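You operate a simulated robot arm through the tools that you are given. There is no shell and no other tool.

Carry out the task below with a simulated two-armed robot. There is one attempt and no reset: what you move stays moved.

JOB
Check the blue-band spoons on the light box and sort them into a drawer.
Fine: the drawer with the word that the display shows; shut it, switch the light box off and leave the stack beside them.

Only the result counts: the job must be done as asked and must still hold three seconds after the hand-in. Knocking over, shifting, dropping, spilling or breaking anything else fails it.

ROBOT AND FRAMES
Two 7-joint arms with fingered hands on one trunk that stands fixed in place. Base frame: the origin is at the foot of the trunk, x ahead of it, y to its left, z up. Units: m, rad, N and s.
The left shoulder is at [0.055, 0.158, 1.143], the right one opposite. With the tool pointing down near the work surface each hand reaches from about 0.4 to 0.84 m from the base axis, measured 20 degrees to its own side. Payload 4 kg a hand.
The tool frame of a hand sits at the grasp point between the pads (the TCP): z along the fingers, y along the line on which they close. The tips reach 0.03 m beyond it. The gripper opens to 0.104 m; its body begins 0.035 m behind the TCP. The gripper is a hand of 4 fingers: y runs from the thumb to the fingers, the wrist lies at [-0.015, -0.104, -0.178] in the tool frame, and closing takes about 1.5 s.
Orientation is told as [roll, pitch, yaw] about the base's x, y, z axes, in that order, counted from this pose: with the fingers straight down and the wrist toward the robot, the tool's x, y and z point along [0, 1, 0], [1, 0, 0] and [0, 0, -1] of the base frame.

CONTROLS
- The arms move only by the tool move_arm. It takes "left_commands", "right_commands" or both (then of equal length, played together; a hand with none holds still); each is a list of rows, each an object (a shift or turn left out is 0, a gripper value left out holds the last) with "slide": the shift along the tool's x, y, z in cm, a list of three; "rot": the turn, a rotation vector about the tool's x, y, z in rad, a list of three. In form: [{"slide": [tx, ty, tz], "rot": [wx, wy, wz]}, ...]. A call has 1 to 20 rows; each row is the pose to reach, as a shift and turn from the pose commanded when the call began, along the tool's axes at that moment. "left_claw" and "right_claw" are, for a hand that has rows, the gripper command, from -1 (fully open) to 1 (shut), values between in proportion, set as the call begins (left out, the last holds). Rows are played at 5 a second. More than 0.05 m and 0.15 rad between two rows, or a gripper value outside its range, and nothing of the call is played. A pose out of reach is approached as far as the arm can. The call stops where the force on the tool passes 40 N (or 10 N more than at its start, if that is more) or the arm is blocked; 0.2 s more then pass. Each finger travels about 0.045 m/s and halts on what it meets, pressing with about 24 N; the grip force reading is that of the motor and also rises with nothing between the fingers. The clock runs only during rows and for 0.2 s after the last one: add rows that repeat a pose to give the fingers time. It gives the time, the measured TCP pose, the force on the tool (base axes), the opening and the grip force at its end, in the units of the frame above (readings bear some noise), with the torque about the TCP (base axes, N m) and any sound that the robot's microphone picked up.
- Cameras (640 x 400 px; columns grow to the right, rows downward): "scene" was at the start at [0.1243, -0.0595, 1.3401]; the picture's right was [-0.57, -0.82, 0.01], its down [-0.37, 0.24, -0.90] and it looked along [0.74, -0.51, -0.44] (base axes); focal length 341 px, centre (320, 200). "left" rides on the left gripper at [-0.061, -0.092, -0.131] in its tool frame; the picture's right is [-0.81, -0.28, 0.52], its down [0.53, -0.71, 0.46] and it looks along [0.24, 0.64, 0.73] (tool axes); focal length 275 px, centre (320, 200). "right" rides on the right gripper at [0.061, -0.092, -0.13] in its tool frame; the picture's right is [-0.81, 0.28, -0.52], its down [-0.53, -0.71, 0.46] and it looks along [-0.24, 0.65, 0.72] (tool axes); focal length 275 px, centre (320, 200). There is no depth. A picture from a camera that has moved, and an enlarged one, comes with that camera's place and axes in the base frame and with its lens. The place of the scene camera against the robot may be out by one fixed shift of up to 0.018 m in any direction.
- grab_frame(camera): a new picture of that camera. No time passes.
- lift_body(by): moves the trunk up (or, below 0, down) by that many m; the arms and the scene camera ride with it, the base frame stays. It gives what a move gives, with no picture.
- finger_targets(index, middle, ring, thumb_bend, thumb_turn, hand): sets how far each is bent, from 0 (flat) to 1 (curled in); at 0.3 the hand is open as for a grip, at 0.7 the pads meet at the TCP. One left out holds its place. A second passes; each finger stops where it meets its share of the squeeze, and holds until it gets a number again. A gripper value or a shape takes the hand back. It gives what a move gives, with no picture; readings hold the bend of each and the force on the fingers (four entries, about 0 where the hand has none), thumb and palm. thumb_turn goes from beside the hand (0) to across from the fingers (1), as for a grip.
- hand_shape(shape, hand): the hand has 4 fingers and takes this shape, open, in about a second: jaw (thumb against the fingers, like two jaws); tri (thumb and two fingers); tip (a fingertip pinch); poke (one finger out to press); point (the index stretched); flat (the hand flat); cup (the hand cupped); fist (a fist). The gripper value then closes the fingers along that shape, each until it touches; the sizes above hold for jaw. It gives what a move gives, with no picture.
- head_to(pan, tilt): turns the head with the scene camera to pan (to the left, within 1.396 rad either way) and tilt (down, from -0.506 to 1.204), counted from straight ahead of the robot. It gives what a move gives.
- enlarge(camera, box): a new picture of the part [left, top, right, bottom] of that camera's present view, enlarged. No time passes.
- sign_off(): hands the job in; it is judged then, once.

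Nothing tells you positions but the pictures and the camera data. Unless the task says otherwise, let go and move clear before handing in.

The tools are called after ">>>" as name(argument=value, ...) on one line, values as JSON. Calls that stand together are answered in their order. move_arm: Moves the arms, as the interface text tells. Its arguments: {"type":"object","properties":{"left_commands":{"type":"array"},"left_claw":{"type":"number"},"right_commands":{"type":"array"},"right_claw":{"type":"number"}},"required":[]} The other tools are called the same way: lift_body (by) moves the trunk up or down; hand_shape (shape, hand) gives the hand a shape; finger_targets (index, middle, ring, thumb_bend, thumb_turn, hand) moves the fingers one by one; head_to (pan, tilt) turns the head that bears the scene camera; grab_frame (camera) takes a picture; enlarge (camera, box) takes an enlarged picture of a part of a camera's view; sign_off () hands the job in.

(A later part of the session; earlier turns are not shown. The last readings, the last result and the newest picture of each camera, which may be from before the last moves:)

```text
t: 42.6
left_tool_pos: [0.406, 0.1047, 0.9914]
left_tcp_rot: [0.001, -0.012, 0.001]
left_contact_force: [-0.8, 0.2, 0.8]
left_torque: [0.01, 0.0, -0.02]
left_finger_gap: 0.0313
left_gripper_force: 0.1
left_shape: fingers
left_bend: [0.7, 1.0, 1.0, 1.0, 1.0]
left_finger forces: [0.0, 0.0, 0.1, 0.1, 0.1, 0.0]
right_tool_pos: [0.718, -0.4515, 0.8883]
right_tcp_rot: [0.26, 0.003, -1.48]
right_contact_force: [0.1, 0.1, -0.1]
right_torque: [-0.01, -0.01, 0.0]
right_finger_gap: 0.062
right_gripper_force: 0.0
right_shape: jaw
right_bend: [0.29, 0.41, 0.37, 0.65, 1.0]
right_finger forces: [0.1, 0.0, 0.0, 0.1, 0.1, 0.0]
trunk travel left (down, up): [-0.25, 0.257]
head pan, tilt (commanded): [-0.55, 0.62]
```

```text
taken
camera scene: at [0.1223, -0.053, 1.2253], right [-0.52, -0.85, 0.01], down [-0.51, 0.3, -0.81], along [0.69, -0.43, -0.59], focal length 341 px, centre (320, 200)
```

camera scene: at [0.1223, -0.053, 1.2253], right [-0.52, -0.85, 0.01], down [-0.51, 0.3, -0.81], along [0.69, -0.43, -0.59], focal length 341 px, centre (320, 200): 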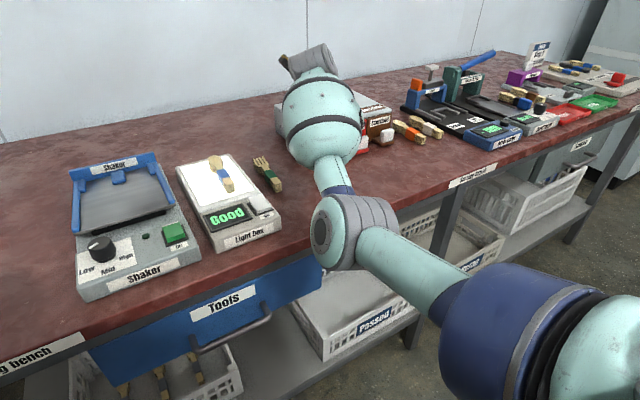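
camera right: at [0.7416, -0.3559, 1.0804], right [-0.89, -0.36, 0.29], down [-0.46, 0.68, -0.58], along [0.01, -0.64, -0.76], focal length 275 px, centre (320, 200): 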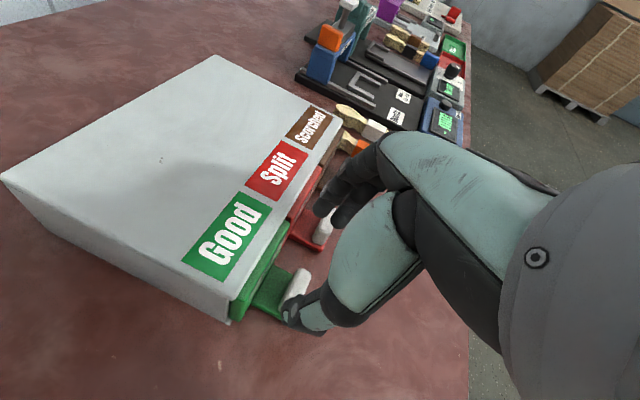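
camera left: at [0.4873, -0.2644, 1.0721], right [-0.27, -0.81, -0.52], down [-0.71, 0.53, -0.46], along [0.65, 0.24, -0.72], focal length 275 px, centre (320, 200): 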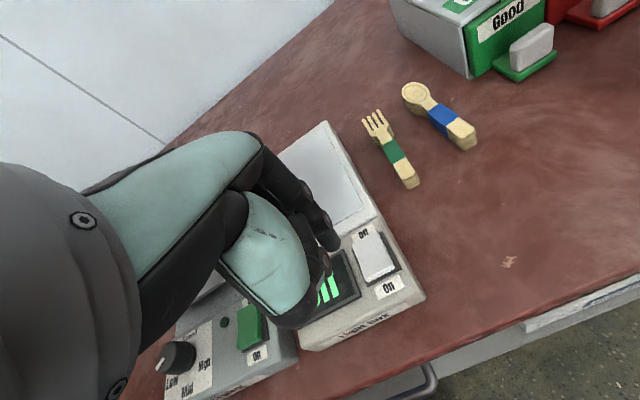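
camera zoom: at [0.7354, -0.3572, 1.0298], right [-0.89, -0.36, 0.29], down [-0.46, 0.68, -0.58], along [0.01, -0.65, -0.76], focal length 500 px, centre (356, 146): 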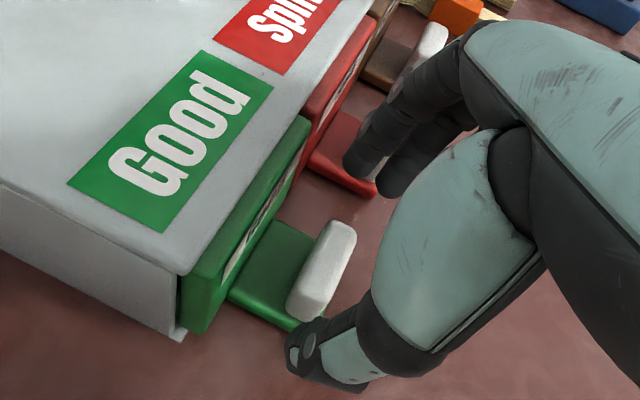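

The thumb and index straddle the Good knob, clear of the Split ledge. I close the jaw slightly to ~5.4 cm and descend the remaining 3.4 cm.

>>> move_arm(right_commands=[{"slide": [0, -0.25, 0]}, {"slide": [-0.3, -0.25, 1.0]}, {"slide": [-0.6, -0.25, 2.1]}, {"slide": [-0.8, -0.25, 2.8]}, {"slide": [-0.9, -0.25, 3.3]}, {"slide": [-0.9, -0.25, 3.3]}], right_claw=-0.04)

>>> enlarge(camera="right", box=[200, 120, 400, 340])

```text
t: 44.0
left_tool_pos: [0.4059, 0.104, 0.9918]
left_tcp_rot: [0.0, -0.011, 0.003]
left_contact_force: [-0.1, 0.3, -0.7]
left_torque: [0.0, 0.0, 0.0]
left_finger_gap: 0.0311
left_gripper_force: 0.2
left_shape: fingers
left_bend: [0.7, 1.0, 1.0, 1.0, 1.0]
left_finger forces: [0.0, 0.0, 0.1, 0.0, 0.1, 0.1]
right_tool_pos: [0.7181, -0.4471, 0.8555]
right_tcp_rot: [0.26, 0.001, -1.479]
right_contact_force: [-0.3, 0.3, 0.8]
right_torque: [-0.05, 0.01, 0.01]
right_finger_gap: 0.0544
right_gripper_force: 0.0
right_shape: jaw
right_bend: [0.74, 0.44, 0.4, 0.68, 1.0]
right_finger forces: [0.4, 0.0, 0.0, 0.0, 0.0, 0.1]
trunk travel left (down, up): [-0.25, 0.257]
head pan, tilt (commanded): [-0.55, 0.62]
```

```text
1.82 times, centred on (300, 230) of right
camera zoom: at [0.7353, -0.3543, 0.9965], right [-0.89, -0.36, 0.29], down [-0.46, 0.68, -0.58], along [0.01, -0.65, -0.76], focal length 500 px, centre (356, 146)
```

zoom: 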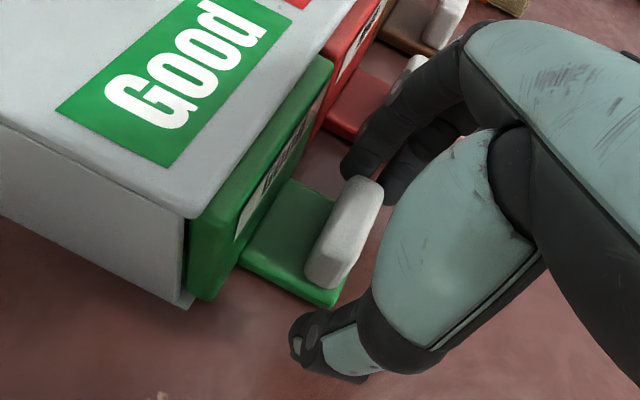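

The jaw straddles the knob at the right height. I close on it.

>>> move_arm(right_commands=[{"slide": [0, 0, 0]}, {"slide": [0, 0, 0]}, {"slide": [0, 0, 0]}, {"slide": [0, 0, 0]}, {"slide": [0, 0, 0]}, {"slide": [0, 0, 0]}], right_claw=1)

>>> enlarge(camera="right", box=[200, 120, 400, 340])

```text
t: 45.4
left_tool_pos: [0.4057, 0.1047, 0.9917]
left_tcp_rot: [0.0, -0.014, 0.002]
left_contact_force: [-0.9, -0.4, 0.6]
left_torque: [-0.01, 0.01, 0.01]
left_finger_gap: 0.0311
left_gripper_force: 0.0
left_shape: fingers
left_bend: [0.7, 1.0, 1.0, 1.0, 1.0]
left_finger forces: [0.1, 0.0, 0.0, 0.0, 0.0, 0.0]
right_tool_pos: [0.718, -0.4469, 0.8544]
right_tcp_rot: [0.261, 0.002, -1.48]
right_contact_force: [-1.5, 3.0, -1.3]
right_torque: [0.03, 0.06, -0.04]
right_finger_gap: 0.0333
right_gripper_force: 24.2
right_shape: jaw
right_bend: [0.74, 0.46, 0.47, 0.74, 1.0]
right_finger forces: [12.0, 6.4, 0.0, 0.0, 21.3, 0.0]
trunk travel left (down, up): [-0.25, 0.257]
head pan, tilt (commanded): [-0.55, 0.62]
```

```text
1.82 times, centred on (300, 230) of right
camera zoom: at [0.7354, -0.3539, 0.9965], right [-0.89, -0.36, 0.29], down [-0.46, 0.68, -0.58], along [0.01, -0.65, -0.76], focal length 500 px, centre (356, 146)
```

zoom: 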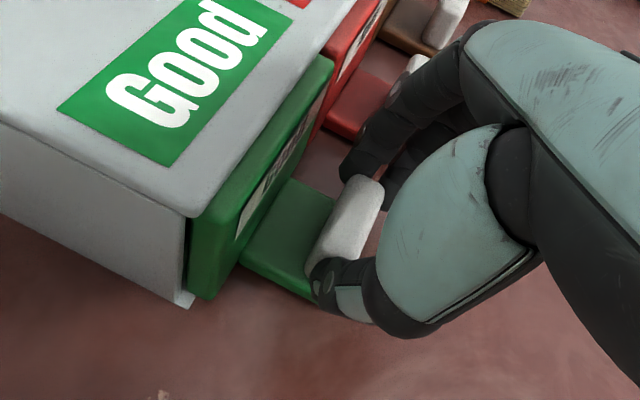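

The knob is firmly pinched (gap 3.3 cm, balanced forces). I pull the drawer straight toward the robot by 3 cm and check.

>>> move_arm(right_commands=[{"slide": [-0.48, -0.045, -0.13]}, {"slide": [-0.96, -0.09, -0.26]}, {"slide": [-1.92, -0.18, -0.52]}, {"slide": [-2.88, -0.27, -0.78]}, {"slide": [-2.88, -0.27, -0.78]}])

>>> grab_frame(camera="right")

```text
t: 46.6
left_tool_pos: [0.4072, 0.1041, 0.9913]
left_tcp_rot: [0.0, -0.013, 0.001]
left_contact_force: [0.2, 0.3, -0.6]
left_torque: [-0.02, -0.02, 0.02]
left_finger_gap: 0.0313
left_gripper_force: 0.1
left_shape: fingers
left_bend: [0.7, 1.0, 1.0, 1.0, 1.0]
left_finger forces: [0.1, 0.1, 0.0, 0.0, 0.0, 0.0]
right_tool_pos: [0.6893, -0.4468, 0.8556]
right_tcp_rot: [0.258, 0.001, -1.479]
right_contact_force: [-0.1, 4.2, -3.5]
right_torque: [0.08, 0.01, 0.0]
right_finger_gap: 0.0328
right_gripper_force: 24.1
right_shape: jaw
right_bend: [0.74, 0.46, 0.47, 0.74, 1.0]
right_finger forces: [11.7, 5.8, 0.1, 0.0, 22.4, 0.0]
trunk travel left (down, up): [-0.25, 0.257]
head pan, tilt (commanded): [-0.55, 0.62]
```

```text
taken
camera right: at [0.7057, -0.3541, 0.9966], right [-0.89, -0.36, 0.29], down [-0.46, 0.68, -0.58], along [0.01, -0.65, -0.76], focal length 275 px, centre (320, 200)
```

right: 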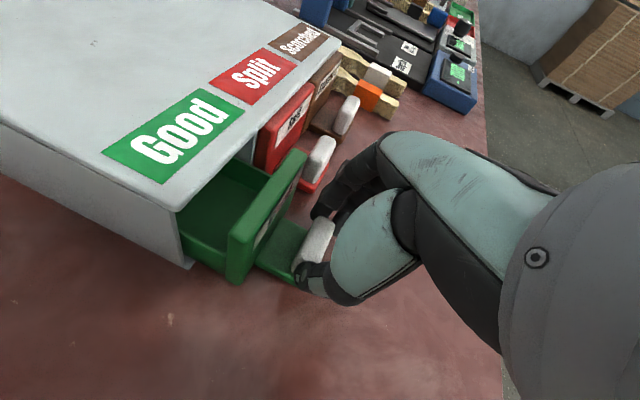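

The drawer slides smoothly. I pull it out another 9 cm.

>>> move_arm(right_commands=[{"slide": [-1.44, -0.14, -0.39]}, {"slide": [-2.88, -0.27, -0.78]}, {"slide": [-4.32, -0.41, -1.17]}, {"slide": [-5.77, -0.55, -1.56]}, {"slide": [-7.2, -0.68, -1.95]}, {"slide": [-8.65, -0.82, -2.34]}, {"slide": [-8.65, -0.82, -2.34]}])

>>> grab_frame(camera="right")

>>> grab_frame(camera="scene")

```text
t: 48.2
left_tool_pos: [0.4065, 0.1043, 0.9912]
left_tcp_rot: [-0.002, -0.013, 0.0]
left_contact_force: [0.3, -0.4, 0.1]
left_torque: [0.04, -0.01, 0.02]
left_finger_gap: 0.0312
left_gripper_force: 0.2
left_shape: fingers
left_bend: [0.7, 1.0, 1.0, 1.0, 1.0]
left_finger forces: [0.0, 0.0, 0.1, 0.1, 0.1, 0.1]
right_tool_pos: [0.5973, -0.4487, 0.8568]
right_tcp_rot: [0.261, -0.001, -1.479]
right_contact_force: [0.1, 8.0, -0.3]
right_torque: [0.16, 0.0, 0.02]
right_finger_gap: 0.0324
right_gripper_force: 24.1
right_shape: jaw
right_bend: [0.74, 0.47, 0.47, 0.74, 1.0]
right_finger forces: [11.5, 5.3, 0.0, 0.0, 25.4, 0.0]
trunk travel left (down, up): [-0.25, 0.257]
head pan, tilt (commanded): [-0.55, 0.62]
```

```text
taken
camera right: at [0.614, -0.3546, 0.9963], right [-0.89, -0.36, 0.29], down [-0.46, 0.67, -0.58], along [0.01, -0.65, -0.76], focal length 275 px, centre (320, 200)
```

right: 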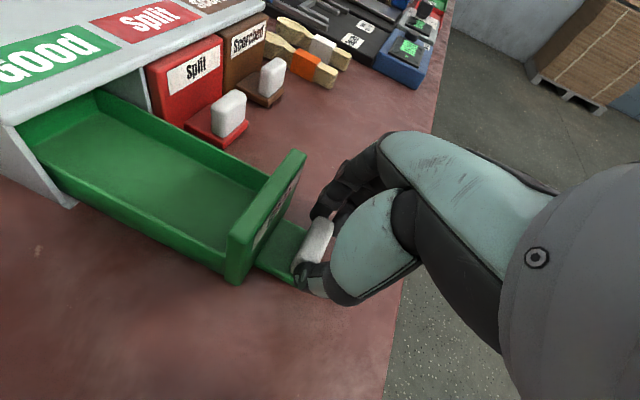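

```text
taken
camera scene: at [0.1224, -0.052, 1.2254], right [-0.52, -0.85, 0.01], down [-0.51, 0.3, -0.81], along [0.69, -0.43, -0.59], focal length 341 px, centre (320, 200)
```

scene: 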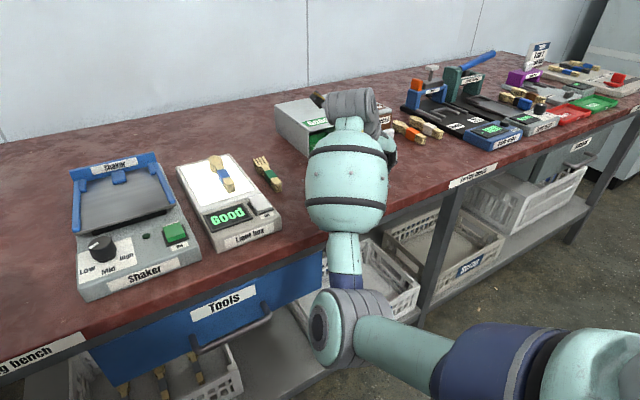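

The drawer is about 12 cm open with low side walls. I'll zoom in to judge its interior length.

>>> enlarge(camera="right", box=[0, 60, 340, 300])

```text
1.67 times, centred on (170, 180) of right
camera zoom: at [0.614, -0.3546, 0.9963], right [-0.89, -0.36, 0.29], down [-0.46, 0.67, -0.58], along [0.01, -0.65, -0.76], focal length 459 px, centre (570, 233)
```

zoom: 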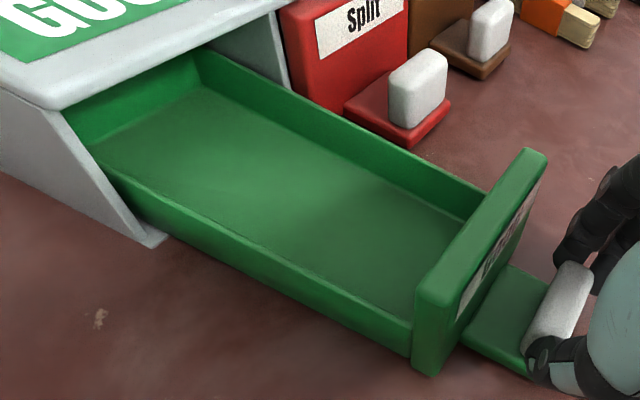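

The drawer interior is about 14 cm long and 6 cm wide, with its back still under the cabinet roof. I'll try pulling slightly further, watching for a stop.

>>> move_arm(right_commands=[{"slide": [-0.48, -0.045, -0.13]}, {"slide": [-0.96, -0.09, -0.26]}, {"slide": [-1.44, -0.14, -0.39]}, {"slide": [-1.44, -0.14, -0.39]}])

>>> enlarge(camera="right", box=[0, 60, 340, 300])

```text
t: 49.2
left_tool_pos: [0.4056, 0.1041, 0.991]
left_tcp_rot: [0.001, -0.012, 0.001]
left_contact_force: [-0.5, -0.8, -0.8]
left_torque: [0.01, 0.0, 0.04]
left_finger_gap: 0.0313
left_gripper_force: 0.0
left_shape: fingers
left_bend: [0.7, 1.0, 1.0, 1.0, 1.0]
left_finger forces: [0.1, 0.1, 0.0, 0.1, 0.0, 0.0]
right_tool_pos: [0.5831, -0.4484, 0.8556]
right_tcp_rot: [0.261, 0.0, -1.481]
right_contact_force: [0.5, 6.1, -2.2]
right_torque: [0.16, -0.01, 0.03]
right_finger_gap: 0.0323
right_gripper_force: 23.8
right_shape: jaw
right_bend: [0.74, 0.47, 0.47, 0.74, 1.0]
right_finger forces: [11.8, 5.4, 0.0, 0.1, 24.6, 0.1]
trunk travel left (down, up): [-0.25, 0.257]
head pan, tilt (commanded): [-0.55, 0.62]
```

```text
1.67 times, centred on (170, 180) of right
camera zoom: at [0.5997, -0.3546, 0.9964], right [-0.89, -0.36, 0.29], down [-0.46, 0.67, -0.58], along [0.01, -0.65, -0.76], focal length 459 px, centre (570, 233)
```

zoom: 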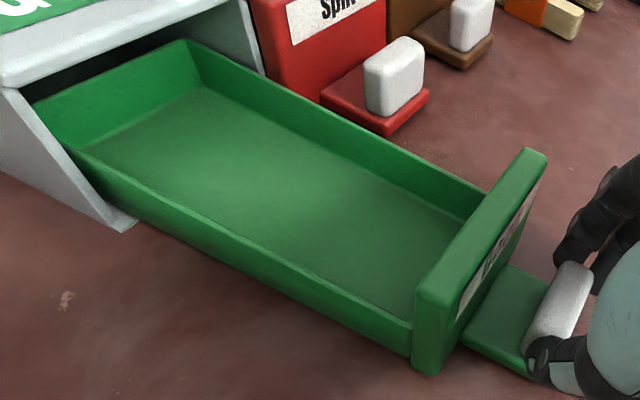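

No stop yet; the drawer glides freely. I'll draw it out a little more (1.2 cm in small steps), watching for resistance.

>>> move_arm(right_commands=[{"slide": [-0.38, -0.036, -0.1]}, {"slide": [-0.77, -0.07, -0.21]}, {"slide": [-1.15, -0.11, -0.31]}, {"slide": [-1.15, -0.11, -0.31]}])

>>> enlarge(camera="right", box=[0, 60, 340, 300])

```text
t: 50.2
left_tool_pos: [0.4077, 0.1036, 0.9909]
left_tcp_rot: [0.001, -0.013, 0.002]
left_contact_force: [0.2, -0.1, -0.7]
left_torque: [-0.01, 0.01, -0.02]
left_finger_gap: 0.0312
left_gripper_force: 0.0
left_shape: fingers
left_bend: [0.7, 1.0, 1.0, 1.0, 1.0]
left_finger forces: [0.0, 0.0, 0.0, 0.0, 0.0, 0.1]
right_tool_pos: [0.5705, -0.4474, 0.8555]
right_tcp_rot: [0.261, 0.002, -1.482]
right_contact_force: [-0.4, 3.0, -6.3]
right_torque: [0.06, 0.03, -0.03]
right_finger_gap: 0.0322
right_gripper_force: 23.8
right_shape: jaw
right_bend: [0.74, 0.47, 0.47, 0.74, 1.0]
right_finger forces: [13.0, 5.9, 0.1, 0.1, 22.6, 0.0]
trunk travel left (down, up): [-0.25, 0.257]
head pan, tilt (commanded): [-0.55, 0.62]
```

```text
1.67 times, centred on (170, 180) of right
camera zoom: at [0.5879, -0.3545, 0.9967], right [-0.89, -0.36, 0.29], down [-0.46, 0.68, -0.58], along [0.01, -0.65, -0.76], focal length 459 px, centre (570, 233)
```

zoom: 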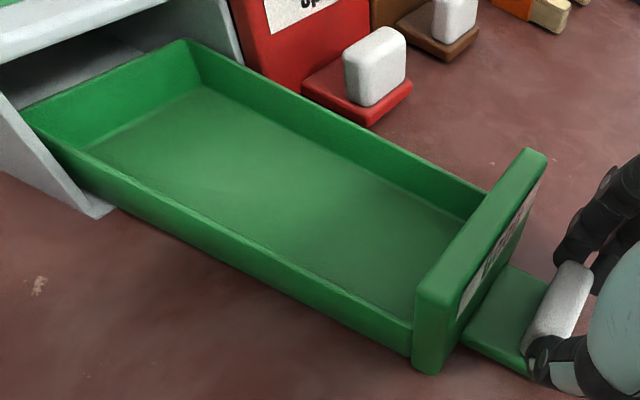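

The drawer is ~14.8 cm out and starts to load my hand downward, so I push it back to about 12.5 cm for stability, then open the fingers.

>>> move_arm(right_commands=[{"slide": [0.7, 0.07, 0.2]}, {"slide": [1.44, 0.14, 0.39]}, {"slide": [2.16, 0.2, 0.585]}, {"slide": [2.16, 0.2, 0.585]}])

>>> move_arm(right_commands=[{"slide": [0, 0, 0]}, {"slide": [0, 0, 0]}, {"slide": [0, 0, 0]}, {"slide": [0, 0, 0]}, {"slide": [0, 0, 0]}], right_claw=-0.2)

>>> enlarge(camera="right", box=[0, 60, 340, 300])

```text
t: 51.2
left_tool_pos: [0.4073, 0.1053, 0.9904]
left_tcp_rot: [0.0, -0.012, 0.001]
left_contact_force: [1.0, 0.7, 1.4]
left_torque: [0.03, 0.06, 0.01]
left_finger_gap: 0.0312
left_gripper_force: 0.1
left_shape: fingers
left_bend: [0.7, 1.0, 1.0, 1.0, 1.0]
left_finger forces: [0.1, 0.0, 0.0, 0.0, 0.1, 0.0]
right_tool_pos: [0.5938, -0.4483, 0.8566]
right_tcp_rot: [0.26, 0.002, -1.481]
right_contact_force: [-1.4, 5.8, -8.6]
right_torque: [0.14, 0.08, -0.02]
right_finger_gap: 0.0321
right_gripper_force: 24.0
right_shape: jaw
right_bend: [0.74, 0.47, 0.47, 0.74, 1.0]
right_finger forces: [11.9, 5.8, 0.0, 0.1, 23.6, 0.0]
trunk travel left (down, up): [-0.25, 0.257]
head pan, tilt (commanded): [-0.55, 0.62]
```

```text
t: 52.4
left_tool_pos: [0.4052, 0.1043, 0.9917]
left_tcp_rot: [0.001, -0.012, 0.001]
left_contact_force: [0.2, 0.0, -0.4]
left_torque: [-0.02, 0.0, -0.02]
left_finger_gap: 0.0313
left_gripper_force: 0.0
left_shape: fingers
left_bend: [0.7, 1.0, 1.0, 1.0, 1.0]
left_finger forces: [0.0, 0.1, 0.1, 0.0, 0.0, 0.1]
right_tool_pos: [0.5935, -0.4488, 0.8571]
right_tcp_rot: [0.262, 0.001, -1.483]
right_contact_force: [-0.2, 0.1, 0.7]
right_torque: [0.0, 0.03, 0.02]
right_finger_gap: 0.0622
right_gripper_force: 0.0
right_shape: jaw
right_bend: [0.29, 0.41, 0.37, 0.65, 1.0]
right_finger forces: [0.1, 0.0, 0.0, 0.1, 0.0, 0.1]
trunk travel left (down, up): [-0.25, 0.257]
head pan, tilt (commanded): [-0.55, 0.62]
```

```text
1.67 times, centred on (170, 180) of right
camera zoom: at [0.6101, -0.355, 0.998], right [-0.89, -0.36, 0.29], down [-0.46, 0.68, -0.58], along [0.01, -0.65, -0.76], focal length 459 px, centre (570, 233)
```

zoom: 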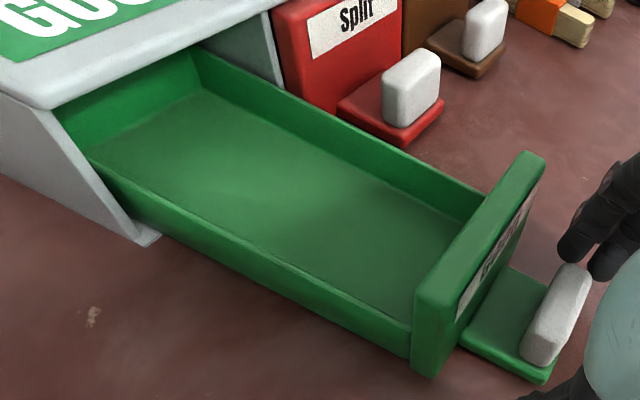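

The drawer stayed level after release, so it runs on a guide. I re-grip the relaxed knob and pull it to about 14.7 cm so the stack can be lowered in vertically.

>>> move_arm(right_commands=[{"slide": [0, 0, 0]}, {"slide": [0, 0, 0]}, {"slide": [0, 0, 0]}, {"slide": [0, 0, 0]}, {"slide": [0, 0, 0]}, {"slide": [0, 0, 0]}], right_claw=1)

>>> move_arm(right_commands=[{"slide": [-0.7, -0.07, -0.19]}, {"slide": [-1.4, -0.13, -0.38]}, {"slide": [-2.1, -0.2, -0.57]}, {"slide": [-2.1, -0.2, -0.57]}])

>>> move_arm(right_commands=[{"slide": [0, 0, 0]}, {"slide": [0, 0, 0]}, {"slide": [0, 0, 0]}, {"slide": [0, 0, 0]}, {"slide": [0, 0, 0]}], right_claw=-0.2)

>>> enlarge(camera="right", box=[0, 60, 340, 300])

```text
t: 53.8
left_tool_pos: [0.4058, 0.1048, 0.9914]
left_tcp_rot: [-0.001, -0.013, 0.002]
left_contact_force: [0.9, 0.5, 0.1]
left_torque: [0.01, 0.07, 0.01]
left_finger_gap: 0.0312
left_gripper_force: 0.2
left_shape: fingers
left_bend: [0.7, 1.0, 1.0, 1.0, 1.0]
left_finger forces: [0.0, 0.1, 0.0, 0.0, 0.0, 0.1]
right_tool_pos: [0.5922, -0.448, 0.8558]
right_tcp_rot: [0.26, 0.003, -1.48]
right_contact_force: [-0.7, 3.5, -0.9]
right_torque: [0.03, 0.02, -0.03]
right_finger_gap: 0.0323
right_gripper_force: 24.1
right_shape: jaw
right_bend: [0.74, 0.47, 0.48, 0.74, 1.0]
right_finger forces: [11.9, 5.5, 0.0, 0.0, 21.8, 0.0]
trunk travel left (down, up): [-0.25, 0.257]
head pan, tilt (commanded): [-0.55, 0.62]
```

```text
t: 54.8
left_tool_pos: [0.4065, 0.1041, 0.9915]
left_tcp_rot: [0.0, -0.012, 0.0]
left_contact_force: [-0.2, 0.5, 0.0]
left_torque: [0.0, 0.01, -0.01]
left_finger_gap: 0.0312
left_gripper_force: 0.1
left_shape: fingers
left_bend: [0.7, 1.0, 1.0, 1.0, 1.0]
left_finger forces: [0.0, 0.1, 0.1, 0.0, 0.1, 0.0]
right_tool_pos: [0.5718, -0.4473, 0.856]
right_tcp_rot: [0.262, 0.0, -1.479]
right_contact_force: [0.8, 4.6, -0.7]
right_torque: [0.05, 0.01, -0.04]
right_finger_gap: 0.0321
right_gripper_force: 24.2
right_shape: jaw
right_bend: [0.74, 0.48, 0.48, 0.74, 1.0]
right_finger forces: [11.7, 5.9, 0.1, 0.0, 22.4, 0.0]
trunk travel left (down, up): [-0.25, 0.257]
head pan, tilt (commanded): [-0.55, 0.62]
```

```text
t: 56.0
left_tool_pos: [0.4065, 0.1035, 0.9916]
left_tcp_rot: [0.0, -0.012, 0.0]
left_contact_force: [-0.5, 0.8, -0.1]
left_torque: [0.01, -0.02, 0.05]
left_finger_gap: 0.0312
left_gripper_force: 0.1
left_shape: fingers
left_bend: [0.7, 1.0, 1.0, 1.0, 1.0]
left_finger forces: [0.1, 0.1, 0.1, 0.0, 0.1, 0.0]
right_tool_pos: [0.5726, -0.4492, 0.856]
right_tcp_rot: [0.262, 0.0, -1.481]
right_contact_force: [0.5, -0.5, -0.6]
right_torque: [0.02, -0.02, 0.02]
right_finger_gap: 0.0618
right_gripper_force: 0.0
right_shape: jaw
right_bend: [0.29, 0.41, 0.37, 0.65, 1.0]
right_finger forces: [0.1, 0.1, 0.0, 0.0, 0.0, 0.0]
trunk travel left (down, up): [-0.25, 0.257]
head pan, tilt (commanded): [-0.55, 0.62]
```

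```text
1.67 times, centred on (170, 180) of right
camera zoom: at [0.5888, -0.3552, 0.9974], right [-0.89, -0.36, 0.29], down [-0.46, 0.68, -0.58], along [0.01, -0.65, -0.76], focal length 459 px, centre (570, 233)
```

zoom: 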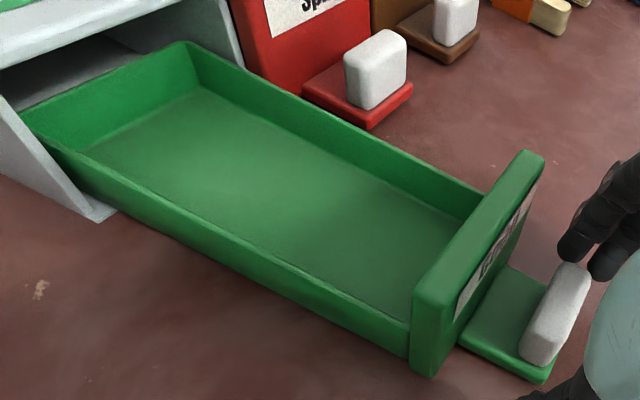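

The drawer is ~14.6 cm open and stays level. Now I raise the hand clear, straighten it to vertical and go back above the spoons on the light box.

>>> move_arm(right_commands=[{"slide": [0.9, 0, -3.2]}, {"slide": [1.75, 0, -6.4]}, {"slide": [2.6, 0, -9.65]}, {"slide": [4.8, -3.6, -8.7], "rot": [0, -0.04, 0]}, {"slide": [7.0, -7.2, -7.8], "rot": [0, -0.08, 0]}, {"slide": [9.2, -10.8, -6.9], "rot": [0, -0.12, 0]}, {"slide": [11.4, -14.4, -6.0], "rot": [0, -0.16, 0]}, {"slide": [13.6, -18, -5.1], "rot": [0, -0.2, 0]}, {"slide": [15.8, -21.5, -4.2], "rot": [0, -0.24, 0]}, {"slide": [17.95, -25, -3.3], "rot": [0, -0.262, 0]}, {"slide": [17.95, -25, -3.3], "rot": [0, -0.262, 0]}], right_claw=0.0)

>>> grab_frame(camera="right")

>>> grab_frame(camera="scene")

```text
t: 58.4
left_tool_pos: [0.4063, 0.1041, 0.99]
left_tcp_rot: [-0.001, -0.013, 0.0]
left_contact_force: [0.8, 0.1, -0.9]
left_torque: [0.0, -0.02, 0.02]
left_finger_gap: 0.0313
left_gripper_force: 0.1
left_shape: fingers
left_bend: [0.7, 1.0, 1.0, 1.0, 1.0]
left_finger forces: [0.0, 0.1, 0.1, 0.0, 0.0, 0.0]
right_tool_pos: [0.7174, -0.1802, 0.9339]
right_tcp_rot: [-0.002, 0.002, -1.483]
right_contact_force: [0.5, -0.2, 0.2]
right_torque: [0.01, -0.02, 0.03]
right_finger_gap: 0.0525
right_gripper_force: 0.1
right_shape: jaw
right_bend: [0.74, 0.44, 0.41, 0.69, 1.0]
right_finger forces: [0.0, 0.1, 0.1, 0.1, 0.0, 0.0]
right hand out of reach, approached as far as the arm can: row 10, 11
trunk travel left (down, up): [-0.25, 0.257]
head pan, tilt (commanded): [-0.55, 0.62]
```

```text
taken
camera right: at [0.7702, -0.084, 1.0642], right [-0.78, -0.35, 0.52], down [-0.59, 0.67, -0.45], along [-0.19, -0.66, -0.73], focal length 275 px, centre (320, 200)
```

right: 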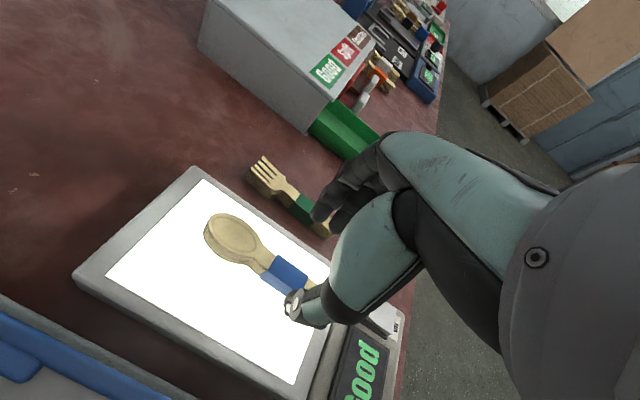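

```text
taken
camera scene: at [0.1227, -0.0535, 1.2252], right [-0.52, -0.85, 0.01], down [-0.51, 0.3, -0.81], along [0.69, -0.42, -0.59], focal length 341 px, centre (320, 200)
```

scene: 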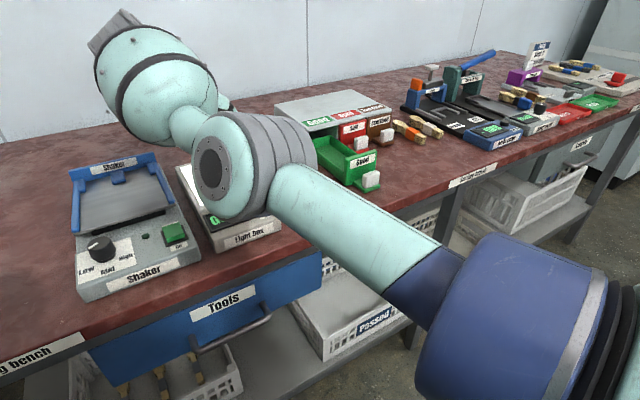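

I'm above the spoons on the plate. I'll zoom to measure where they lie before re-gripping.

>>> enlarge(camera="right", box=[180, 180, 360, 340])

```text
2.50 times, centred on (270, 260) of right
camera zoom: at [0.7702, -0.084, 1.0642], right [-0.78, -0.35, 0.52], down [-0.59, 0.67, -0.45], along [-0.19, -0.66, -0.73], focal length 688 px, centre (445, 50)
```

zoom: 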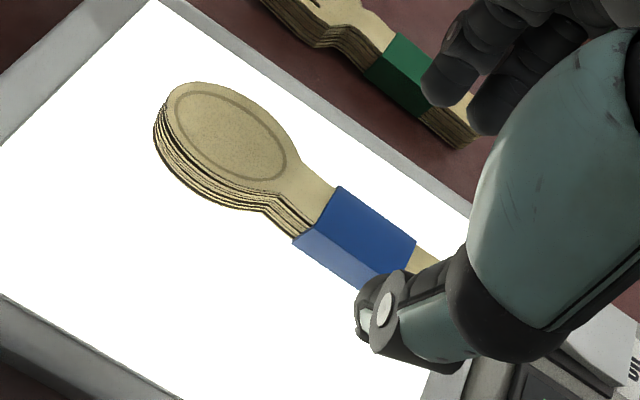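

The stack lies at about (0.713, -0.184), turned ~7° relative to the hand. I align the hand with it, and descend to a slightly higher grip height (fingertips ~6 mm above the plate).

>>> move_arm(right_commands=[{"slide": [-0.2, 0.6, 0.5], "rot": [0, 0, 0.118]}, {"slide": [-0.2, 0.6, 2.0], "rot": [0, 0, 0.118]}, {"slide": [-0.2, 0.6, 3.5], "rot": [0, 0, 0.118]}, {"slide": [-0.2, 0.6, 4.5], "rot": [0, 0, 0.118]}, {"slide": [-0.2, 0.6, 4.5], "rot": [0, 0, 0.118]}], right_claw=0.2)

>>> enlarge(camera="right", box=[180, 160, 380, 360])

```text
t: 59.6
left_tool_pos: [0.4059, 0.1036, 0.9895]
left_tcp_rot: [0.001, -0.011, 0.003]
left_contact_force: [0.0, -0.3, 0.1]
left_torque: [0.02, 0.01, -0.01]
left_finger_gap: 0.0309
left_gripper_force: 0.1
left_shape: fingers
left_bend: [0.7, 1.0, 1.0, 1.0, 1.0]
left_finger forces: [0.0, 0.0, 0.0, 0.1, 0.0, 0.1]
right_tool_pos: [0.7094, -0.1868, 0.8897]
right_tcp_rot: [-0.004, 0.004, -1.6]
right_contact_force: [-0.2, -0.7, -1.1]
right_torque: [-0.02, 0.01, -0.01]
right_finger_gap: 0.042
right_gripper_force: 0.0
right_shape: jaw
right_bend: [0.74, 0.49, 0.46, 0.72, 1.0]
right_finger forces: [0.0, 0.0, 0.0, 0.1, 0.0, 0.1]
right hand out of reach, approached as far as the arm can: row 1, 2, 3, 4, 5
trunk travel left (down, up): [-0.25, 0.257]
head pan, tilt (commanded): [-0.55, 0.62]
```

```text
2.00 times, centred on (280, 260) of right
camera zoom: at [0.7728, -0.0965, 1.019], right [-0.82, -0.25, 0.52], down [-0.51, 0.73, -0.45], along [-0.26, -0.64, -0.72], focal length 551 px, centre (400, 80)
```

zoom: 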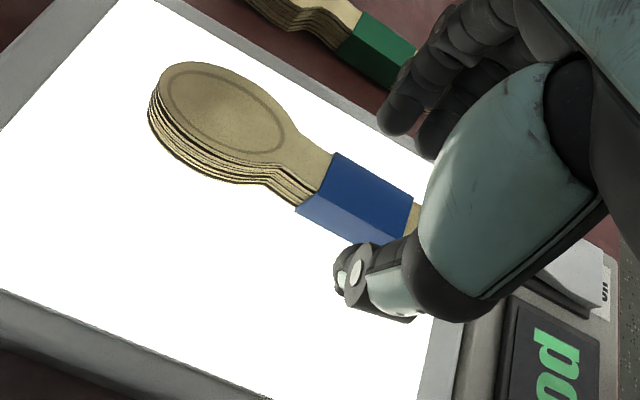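

The hand is now aligned with the stack (TCP ~6 mm behind the band centre, fine). I ease back 3 mm for reach and descend the last 1.7 cm.

>>> move_arm(right_commands=[{"slide": [-0.3, 0.1, 0.6]}, {"slide": [-0.3, 0.1, 1.2]}, {"slide": [-0.3, 0.1, 1.7]}, {"slide": [-0.3, 0.1, 1.7]}])

>>> enlarge(camera="right", box=[180, 160, 380, 360])

```text
t: 60.6
left_tool_pos: [0.4065, 0.1046, 0.991]
left_tcp_rot: [0.0, -0.012, 0.001]
left_contact_force: [-0.2, -0.2, -0.1]
left_torque: [-0.03, -0.03, -0.03]
left_finger_gap: 0.0312
left_gripper_force: 0.0
left_shape: fingers
left_bend: [0.7, 1.0, 1.0, 1.0, 1.0]
left_finger forces: [0.1, 0.0, 0.0, 0.0, 0.1, 0.1]
right_tool_pos: [0.7007, -0.1866, 0.8734]
right_tcp_rot: [-0.002, 0.001, -1.599]
right_contact_force: [0.2, 0.0, -0.3]
right_torque: [-0.03, -0.01, -0.01]
right_finger_gap: 0.042
right_gripper_force: 0.1
right_shape: jaw
right_bend: [0.74, 0.49, 0.46, 0.72, 1.0]
right_finger forces: [0.0, 0.0, 0.0, 0.0, 0.0, 0.1]
trunk travel left (down, up): [-0.25, 0.257]
head pan, tilt (commanded): [-0.55, 0.62]
```

```text
2.00 times, centred on (280, 260) of right
camera zoom: at [0.765, -0.0981, 1.0019], right [-0.82, -0.25, 0.52], down [-0.51, 0.73, -0.45], along [-0.26, -0.64, -0.73], focal length 551 px, centre (400, 80)
```

zoom: 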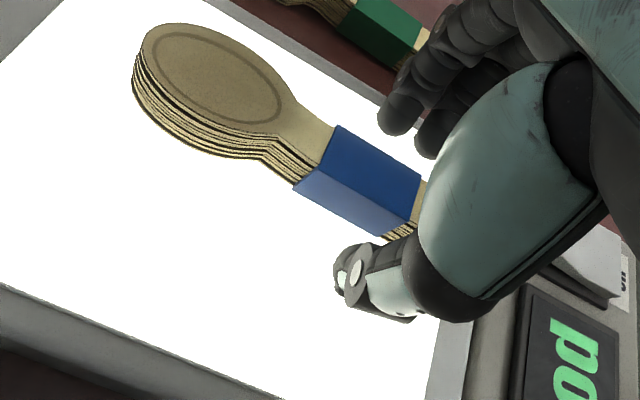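

The hand came back a bit far (band centre 1.2 cm ahead). I move it 0.7 cm forward along the spoon axis before closing.

>>> move_arm(right_commands=[{"slide": [0.4, -0.1, 0]}, {"slide": [0.8, -0.15, 0]}, {"slide": [0.8, -0.15, 0]}])

>>> enlarge(camera="right", box=[180, 160, 380, 360])

```text
t: 61.4
left_tool_pos: [0.407, 0.1041, 0.991]
left_tcp_rot: [0.001, -0.011, 0.002]
left_contact_force: [-0.2, 0.2, -0.2]
left_torque: [-0.02, 0.02, 0.03]
left_finger_gap: 0.0311
left_gripper_force: 0.0
left_shape: fingers
left_bend: [0.7, 1.0, 1.0, 1.0, 1.0]
left_finger forces: [0.0, 0.0, 0.0, 0.1, 0.0, 0.1]
right_tool_pos: [0.7096, -0.1879, 0.872]
right_tcp_rot: [-0.003, 0.002, -1.601]
right_contact_force: [0.0, 0.2, 0.5]
right_torque: [-0.01, 0.0, 0.03]
right_finger_gap: 0.0418
right_gripper_force: 0.1
right_shape: jaw
right_bend: [0.74, 0.49, 0.46, 0.72, 1.0]
right_finger forces: [0.0, 0.1, 0.0, 0.0, 0.1, 0.0]
right hand out of reach, approached as far as the arm can: row 2, 3
trunk travel left (down, up): [-0.25, 0.257]
head pan, tilt (commanded): [-0.55, 0.62]
```

```text
2.00 times, centred on (280, 260) of right
camera zoom: at [0.7731, -0.0964, 1.0021], right [-0.82, -0.25, 0.52], down [-0.51, 0.73, -0.45], along [-0.26, -0.64, -0.72], focal length 551 px, centre (400, 80)
```

zoom: 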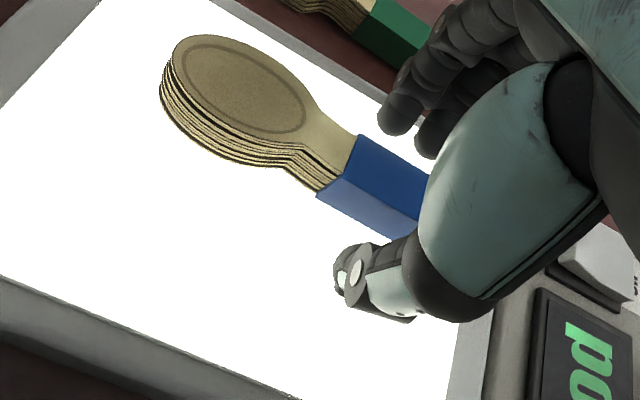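

Now well placed (band centre ~4 mm ahead, laterally centred). I close on the stack.

>>> move_arm(right_commands=[{"slide": [0, 0, 0]}, {"slide": [0, 0, 0]}, {"slide": [0, 0, 0]}, {"slide": [0, 0, 0]}, {"slide": [0, 0, 0]}, {"slide": [0, 0, 0]}, {"slide": [0, 0, 0]}], right_claw=1)

>>> enlarge(camera="right", box=[180, 160, 380, 360])

```text
t: 63.0
left_tool_pos: [0.4071, 0.1042, 0.9916]
left_tcp_rot: [0.001, -0.011, 0.002]
left_contact_force: [0.2, 1.2, -0.5]
left_torque: [-0.02, -0.03, -0.02]
left_finger_gap: 0.0311
left_gripper_force: 0.0
left_shape: fingers
left_bend: [0.7, 1.0, 1.0, 1.0, 1.0]
left_finger forces: [0.0, 0.1, 0.1, 0.0, 0.1, 0.0]
right_tool_pos: [0.7093, -0.1853, 0.8729]
right_tcp_rot: [-0.002, 0.001, -1.599]
right_contact_force: [0.9, 0.8, 1.3]
right_torque: [0.01, 0.03, 0.04]
right_finger_gap: 0.01
right_gripper_force: 23.5
right_shape: jaw
right_bend: [0.72, 0.66, 0.67, 0.74, 1.0]
right_finger forces: [13.5, 5.7, 2.5, 0.0, 22.0, 0.0]
trunk travel left (down, up): [-0.25, 0.257]
head pan, tilt (commanded): [-0.55, 0.62]
```

```text
2.00 times, centred on (280, 260) of right
camera zoom: at [0.773, -0.0961, 1.0019], right [-0.82, -0.25, 0.52], down [-0.51, 0.73, -0.45], along [-0.26, -0.64, -0.72], focal length 551 px, centre (400, 80)
```

zoom: 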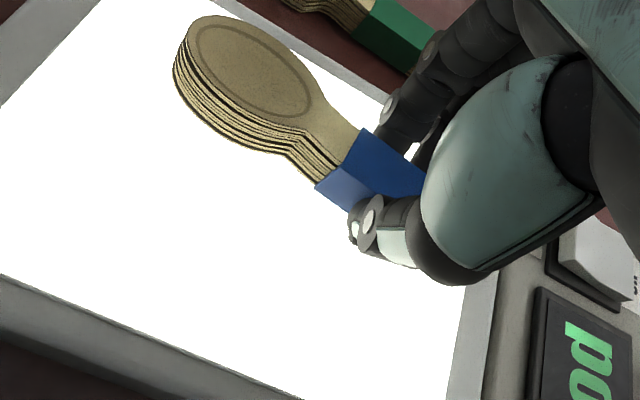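

The stack is gripped with all fingers. I lift it, pulling back slightly for reach, and carry it over the open drawer at z ≈ 0.95.

>>> move_arm(right_commands=[{"slide": [-0.6, 0, -1.2]}, {"slide": [-1.2, 0, -3]}, {"slide": [-1.8, 0, -5.5]}, {"slide": [-2.3, 0, -7.8]}, {"slide": [-2.3, 0, -7.8]}])

>>> grab_frame(camera="right")

>>> move_arm(right_commands=[{"slide": [0, 3, 0]}, {"slide": [0, 7, 0]}, {"slide": [0, 11, 0]}, {"slide": [0, 15, 0]}, {"slide": [0, 19, 0]}, {"slide": [0, 23, 0], "rot": [0, 0, -0.03]}, {"slide": [0, 26.5, 0], "rot": [0, 0, -0.03]}, {"slide": [0, 26.5, 0], "rot": [0, 0, -0.03]}])

>>> grab_frame(camera="right")

>>> grab_frame(camera="scene")

```text
t: 64.2
left_tool_pos: [0.4066, 0.1038, 0.9919]
left_tcp_rot: [0.001, -0.013, 0.001]
left_contact_force: [-0.1, -0.4, -0.2]
left_torque: [0.01, 0.01, 0.01]
left_finger_gap: 0.031
left_gripper_force: 0.0
left_shape: fingers
left_bend: [0.7, 1.0, 1.0, 1.0, 1.0]
left_finger forces: [0.0, 0.0, 0.1, 0.0, 0.0, 0.0]
right_tool_pos: [0.6795, -0.1855, 0.951]
right_tcp_rot: [-0.003, 0.005, -1.598]
right_contact_force: [-0.3, 0.2, 0.3]
right_torque: [-0.02, 0.02, 0.01]
right_finger_gap: 0.0101
right_gripper_force: 24.2
right_shape: jaw
right_bend: [0.72, 0.66, 0.68, 0.74, 1.0]
right_finger forces: [13.8, 5.7, 2.4, 0.0, 22.0, 0.1]
trunk travel left (down, up): [-0.25, 0.257]
head pan, tilt (commanded): [-0.55, 0.62]
```

```text
taken
camera right: at [0.7434, -0.0968, 1.0802], right [-0.82, -0.25, 0.52], down [-0.51, 0.73, -0.45], along [-0.26, -0.64, -0.73], focal length 275 px, centre (320, 200)
```

right: 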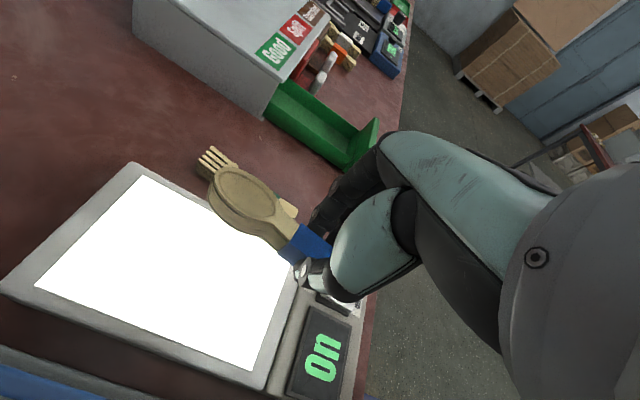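

```text
t: 66.0
left_tool_pos: [0.4058, 0.1052, 0.9907]
left_tcp_rot: [0.0, -0.011, -0.001]
left_contact_force: [0.4, 1.0, 0.3]
left_torque: [-0.03, -0.01, -0.03]
left_finger_gap: 0.031
left_gripper_force: 0.0
left_shape: fingers
left_bend: [0.7, 1.0, 1.0, 1.0, 1.0]
left_finger forces: [0.0, 0.0, 0.0, 0.1, 0.0, 0.0]
right_tool_pos: [0.6701, -0.4501, 0.9499]
right_tcp_rot: [-0.003, 0.001, -1.568]
right_contact_force: [0.8, -0.1, 0.2]
right_torque: [-0.03, 0.0, -0.03]
right_finger_gap: 0.0101
right_gripper_force: 23.8
right_shape: jaw
right_bend: [0.72, 0.66, 0.68, 0.74, 1.0]
right_finger forces: [14.0, 5.8, 2.4, 0.1, 22.1, 0.1]
trunk travel left (down, up): [-0.25, 0.257]
head pan, tilt (commanded): [-0.55, 0.62]
```

```text
taken
camera right: at [0.7317, -0.3586, 1.0795], right [-0.81, -0.28, 0.52], down [-0.54, 0.71, -0.45], along [-0.24, -0.64, -0.73], focal length 275 px, centre (320, 200)
```

right: 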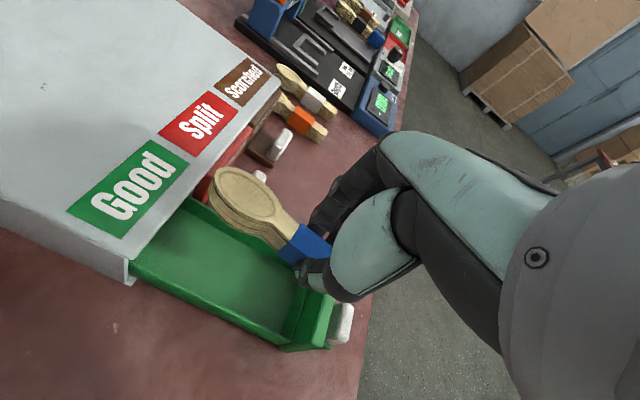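

```text
taken
camera scene: at [0.1224, -0.0525, 1.2253], right [-0.52, -0.85, 0.01], down [-0.51, 0.3, -0.81], along [0.69, -0.43, -0.59], focal length 341 px, centre (320, 200)
```

scene: 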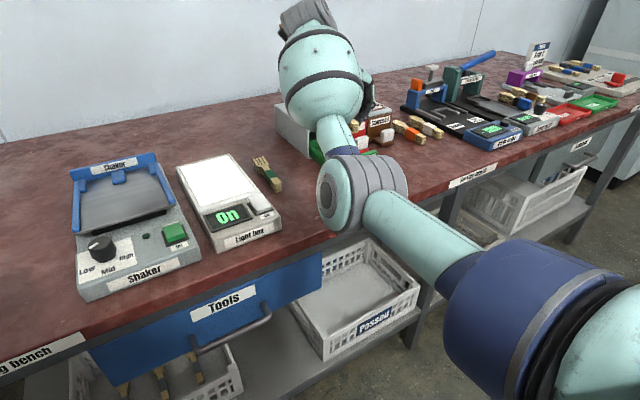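

The stack is over the open drawer. I'll zoom in to check its alignment with the drawer walls, front panel and roof edge.

>>> enlarge(camera="right", box=[110, 150, 370, 370])

```text
1.82 times, centred on (240, 260) of right
camera zoom: at [0.7317, -0.3586, 1.0795], right [-0.81, -0.28, 0.52], down [-0.54, 0.71, -0.45], along [-0.24, -0.64, -0.73], focal length 500 px, centre (466, 91)
```

zoom: 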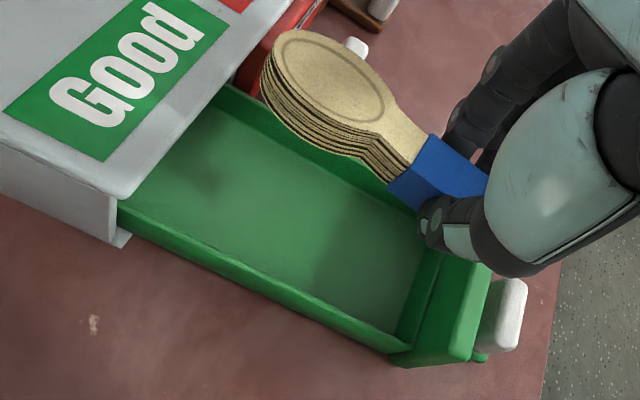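

The grip turned the stack ~6.7° relative to the hand, so I rotate the hand back by that amount to align the spoons with the drawer, and descend 3 cm to re-check.

>>> move_arm(right_commands=[{"slide": [0.2, -0.2, 0], "rot": [0, 0, -0.06]}, {"slide": [0.2, -0.2, 0.5], "rot": [0, 0, -0.117]}, {"slide": [0.2, -0.2, 2], "rot": [0, 0, -0.117]}, {"slide": [0.2, -0.2, 3], "rot": [0, 0, -0.117]}, {"slide": [0.2, -0.2, 3], "rot": [0, 0, -0.117]}])

>>> enlarge(camera="right", box=[110, 150, 370, 370])

>>> grab_frame(camera="left")

```text
t: 67.2
left_tool_pos: [0.4063, 0.1041, 0.9896]
left_tcp_rot: [-0.001, -0.012, 0.002]
left_contact_force: [0.1, -0.2, 0.9]
left_torque: [0.0, -0.03, -0.01]
left_finger_gap: 0.0312
left_gripper_force: 0.1
left_shape: fingers
left_bend: [0.7, 1.0, 1.0, 1.0, 1.0]
left_finger forces: [0.1, 0.0, 0.0, 0.0, 0.0, 0.0]
right_tool_pos: [0.6739, -0.4505, 0.9206]
right_tcp_rot: [-0.001, 0.002, -1.452]
right_contact_force: [0.5, 0.5, 0.1]
right_torque: [0.0, 0.01, -0.03]
right_finger_gap: 0.01
right_gripper_force: 24.2
right_shape: jaw
right_bend: [0.72, 0.66, 0.68, 0.74, 1.0]
right_finger forces: [14.1, 5.8, 2.4, 0.1, 22.1, 0.0]
trunk travel left (down, up): [-0.25, 0.257]
head pan, tilt (commanded): [-0.55, 0.62]
```

```text
1.82 times, centred on (240, 260) of right
camera zoom: at [0.7232, -0.3516, 1.0495], right [-0.77, -0.37, 0.52], down [-0.61, 0.65, -0.45], along [-0.17, -0.67, -0.73], focal length 500 px, centre (466, 91)
```

zoom: 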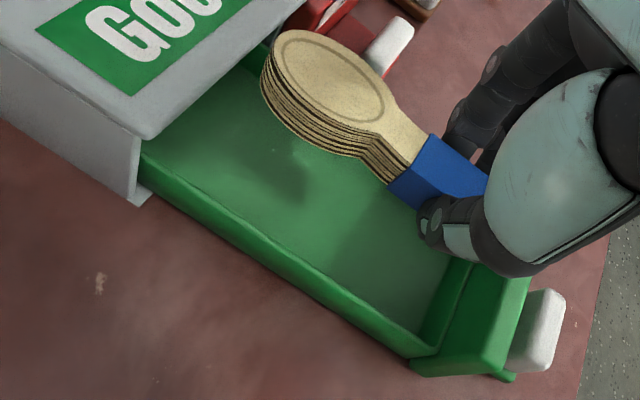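

```text
taken
camera left: at [0.3129, 0.0436, 1.1197], right [-0.27, -0.81, -0.52], down [-0.71, 0.53, -0.46], along [0.65, 0.25, -0.72], focal length 275 px, centre (320, 200)
```

left: 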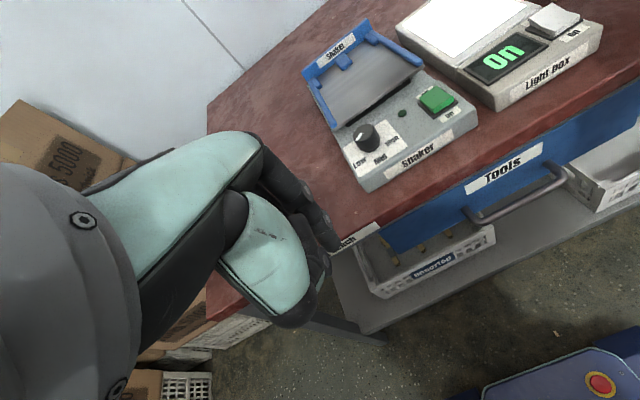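

The stack is now parallel to the drawer. I shift 4 mm left for centring and descend to z ≈ 0.885, just short of the roof edge.

>>> move_arm(right_commands=[{"slide": [-0.15, -0.4, 0.5]}, {"slide": [-0.15, -0.4, 1.8]}, {"slide": [-0.15, -0.4, 2.8]}, {"slide": [-0.15, -0.4, 3.5]}, {"slide": [-0.15, -0.4, 3.5]}])

>>> enlarge(camera="right", box=[110, 130, 370, 350])

```text
t: 68.4
left_tool_pos: [0.4051, 0.105, 0.99]
left_tcp_rot: [0.001, -0.013, 0.004]
left_contact_force: [-0.2, -0.3, 0.1]
left_torque: [0.05, 0.0, 0.01]
left_finger_gap: 0.0311
left_gripper_force: 0.1
left_shape: fingers
left_bend: [0.7, 1.0, 1.0, 1.0, 1.0]
left_finger forces: [0.0, 0.0, 0.0, 0.0, 0.0, 0.0]
right_tool_pos: [0.6715, -0.4465, 0.8849]
right_tcp_rot: [-0.004, 0.002, -1.453]
right_contact_force: [-0.6, -0.3, -0.6]
right_torque: [0.02, 0.03, -0.01]
right_finger_gap: 0.01
right_gripper_force: 23.7
right_shape: jaw
right_bend: [0.72, 0.66, 0.68, 0.74, 1.0]
right_finger forces: [13.9, 5.7, 2.4, 0.1, 22.0, 0.0]
trunk travel left (down, up): [-0.25, 0.257]
head pan, tilt (commanded): [-0.55, 0.62]
```

```text
1.82 times, centred on (240, 240) of right
camera zoom: at [0.7213, -0.3478, 1.014], right [-0.77, -0.37, 0.52], down [-0.61, 0.65, -0.45], along [-0.17, -0.67, -0.73], focal length 500 px, centre (466, 127)
```

zoom: 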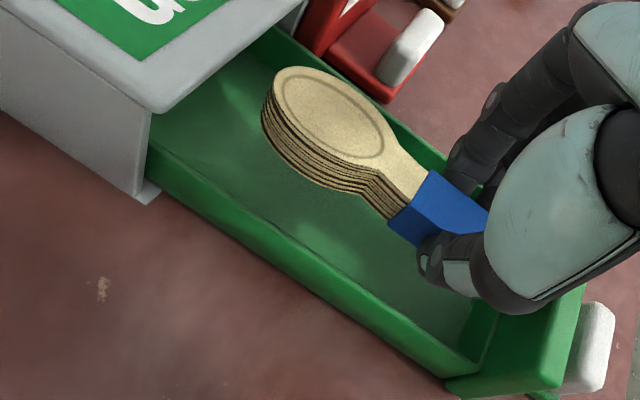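

The stack is centred, with its bowl end ~1.4 cm short of the roof edge. I move slightly forward while lowering it toward the drawer floor.

>>> move_arm(right_commands=[{"slide": [0.6, 0.0, 0]}, {"slide": [1.0, 0.0, 0.5]}, {"slide": [1.45, 0.05, 1.2]}, {"slide": [1.45, 0.05, 1.7]}, {"slide": [1.45, 0.05, 2.2]}, {"slide": [1.45, 0.05, 2.2]}])

>>> enlarge(camera="right", box=[110, 130, 370, 350])

```text
t: 69.8
left_tool_pos: [0.4065, 0.104, 0.9907]
left_tcp_rot: [0.0, -0.012, 0.001]
left_contact_force: [0.0, 0.4, 0.3]
left_torque: [0.02, 0.0, -0.03]
left_finger_gap: 0.031
left_gripper_force: 0.0
left_shape: fingers
left_bend: [0.7, 1.0, 1.0, 1.0, 1.0]
left_finger forces: [0.0, 0.0, 0.0, 0.1, 0.0, 0.0]
right_tool_pos: [0.686, -0.446, 0.8624]
right_tcp_rot: [0.0, 0.0, -1.452]
right_contact_force: [-0.1, 0.2, -0.9]
right_torque: [0.03, -0.01, 0.01]
right_finger_gap: 0.0101
right_gripper_force: 23.9
right_shape: jaw
right_bend: [0.72, 0.66, 0.68, 0.74, 1.0]
right_finger forces: [14.0, 5.6, 2.4, 0.0, 22.0, 0.0]
trunk travel left (down, up): [-0.25, 0.257]
head pan, tilt (commanded): [-0.55, 0.62]
```

```text
1.82 times, centred on (240, 240) of right
camera zoom: at [0.7349, -0.3474, 0.9917], right [-0.77, -0.37, 0.52], down [-0.61, 0.65, -0.45], along [-0.17, -0.67, -0.73], focal length 500 px, centre (466, 127)
```

zoom: 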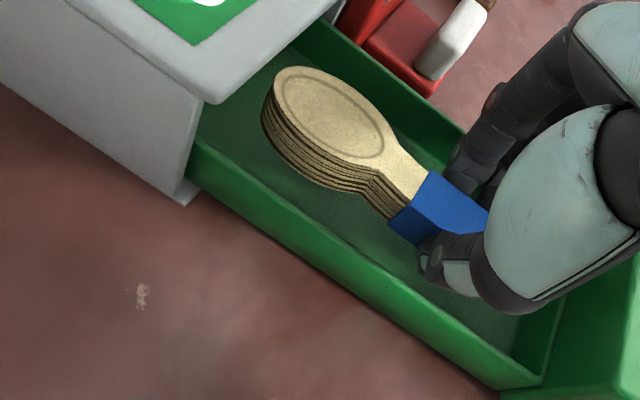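

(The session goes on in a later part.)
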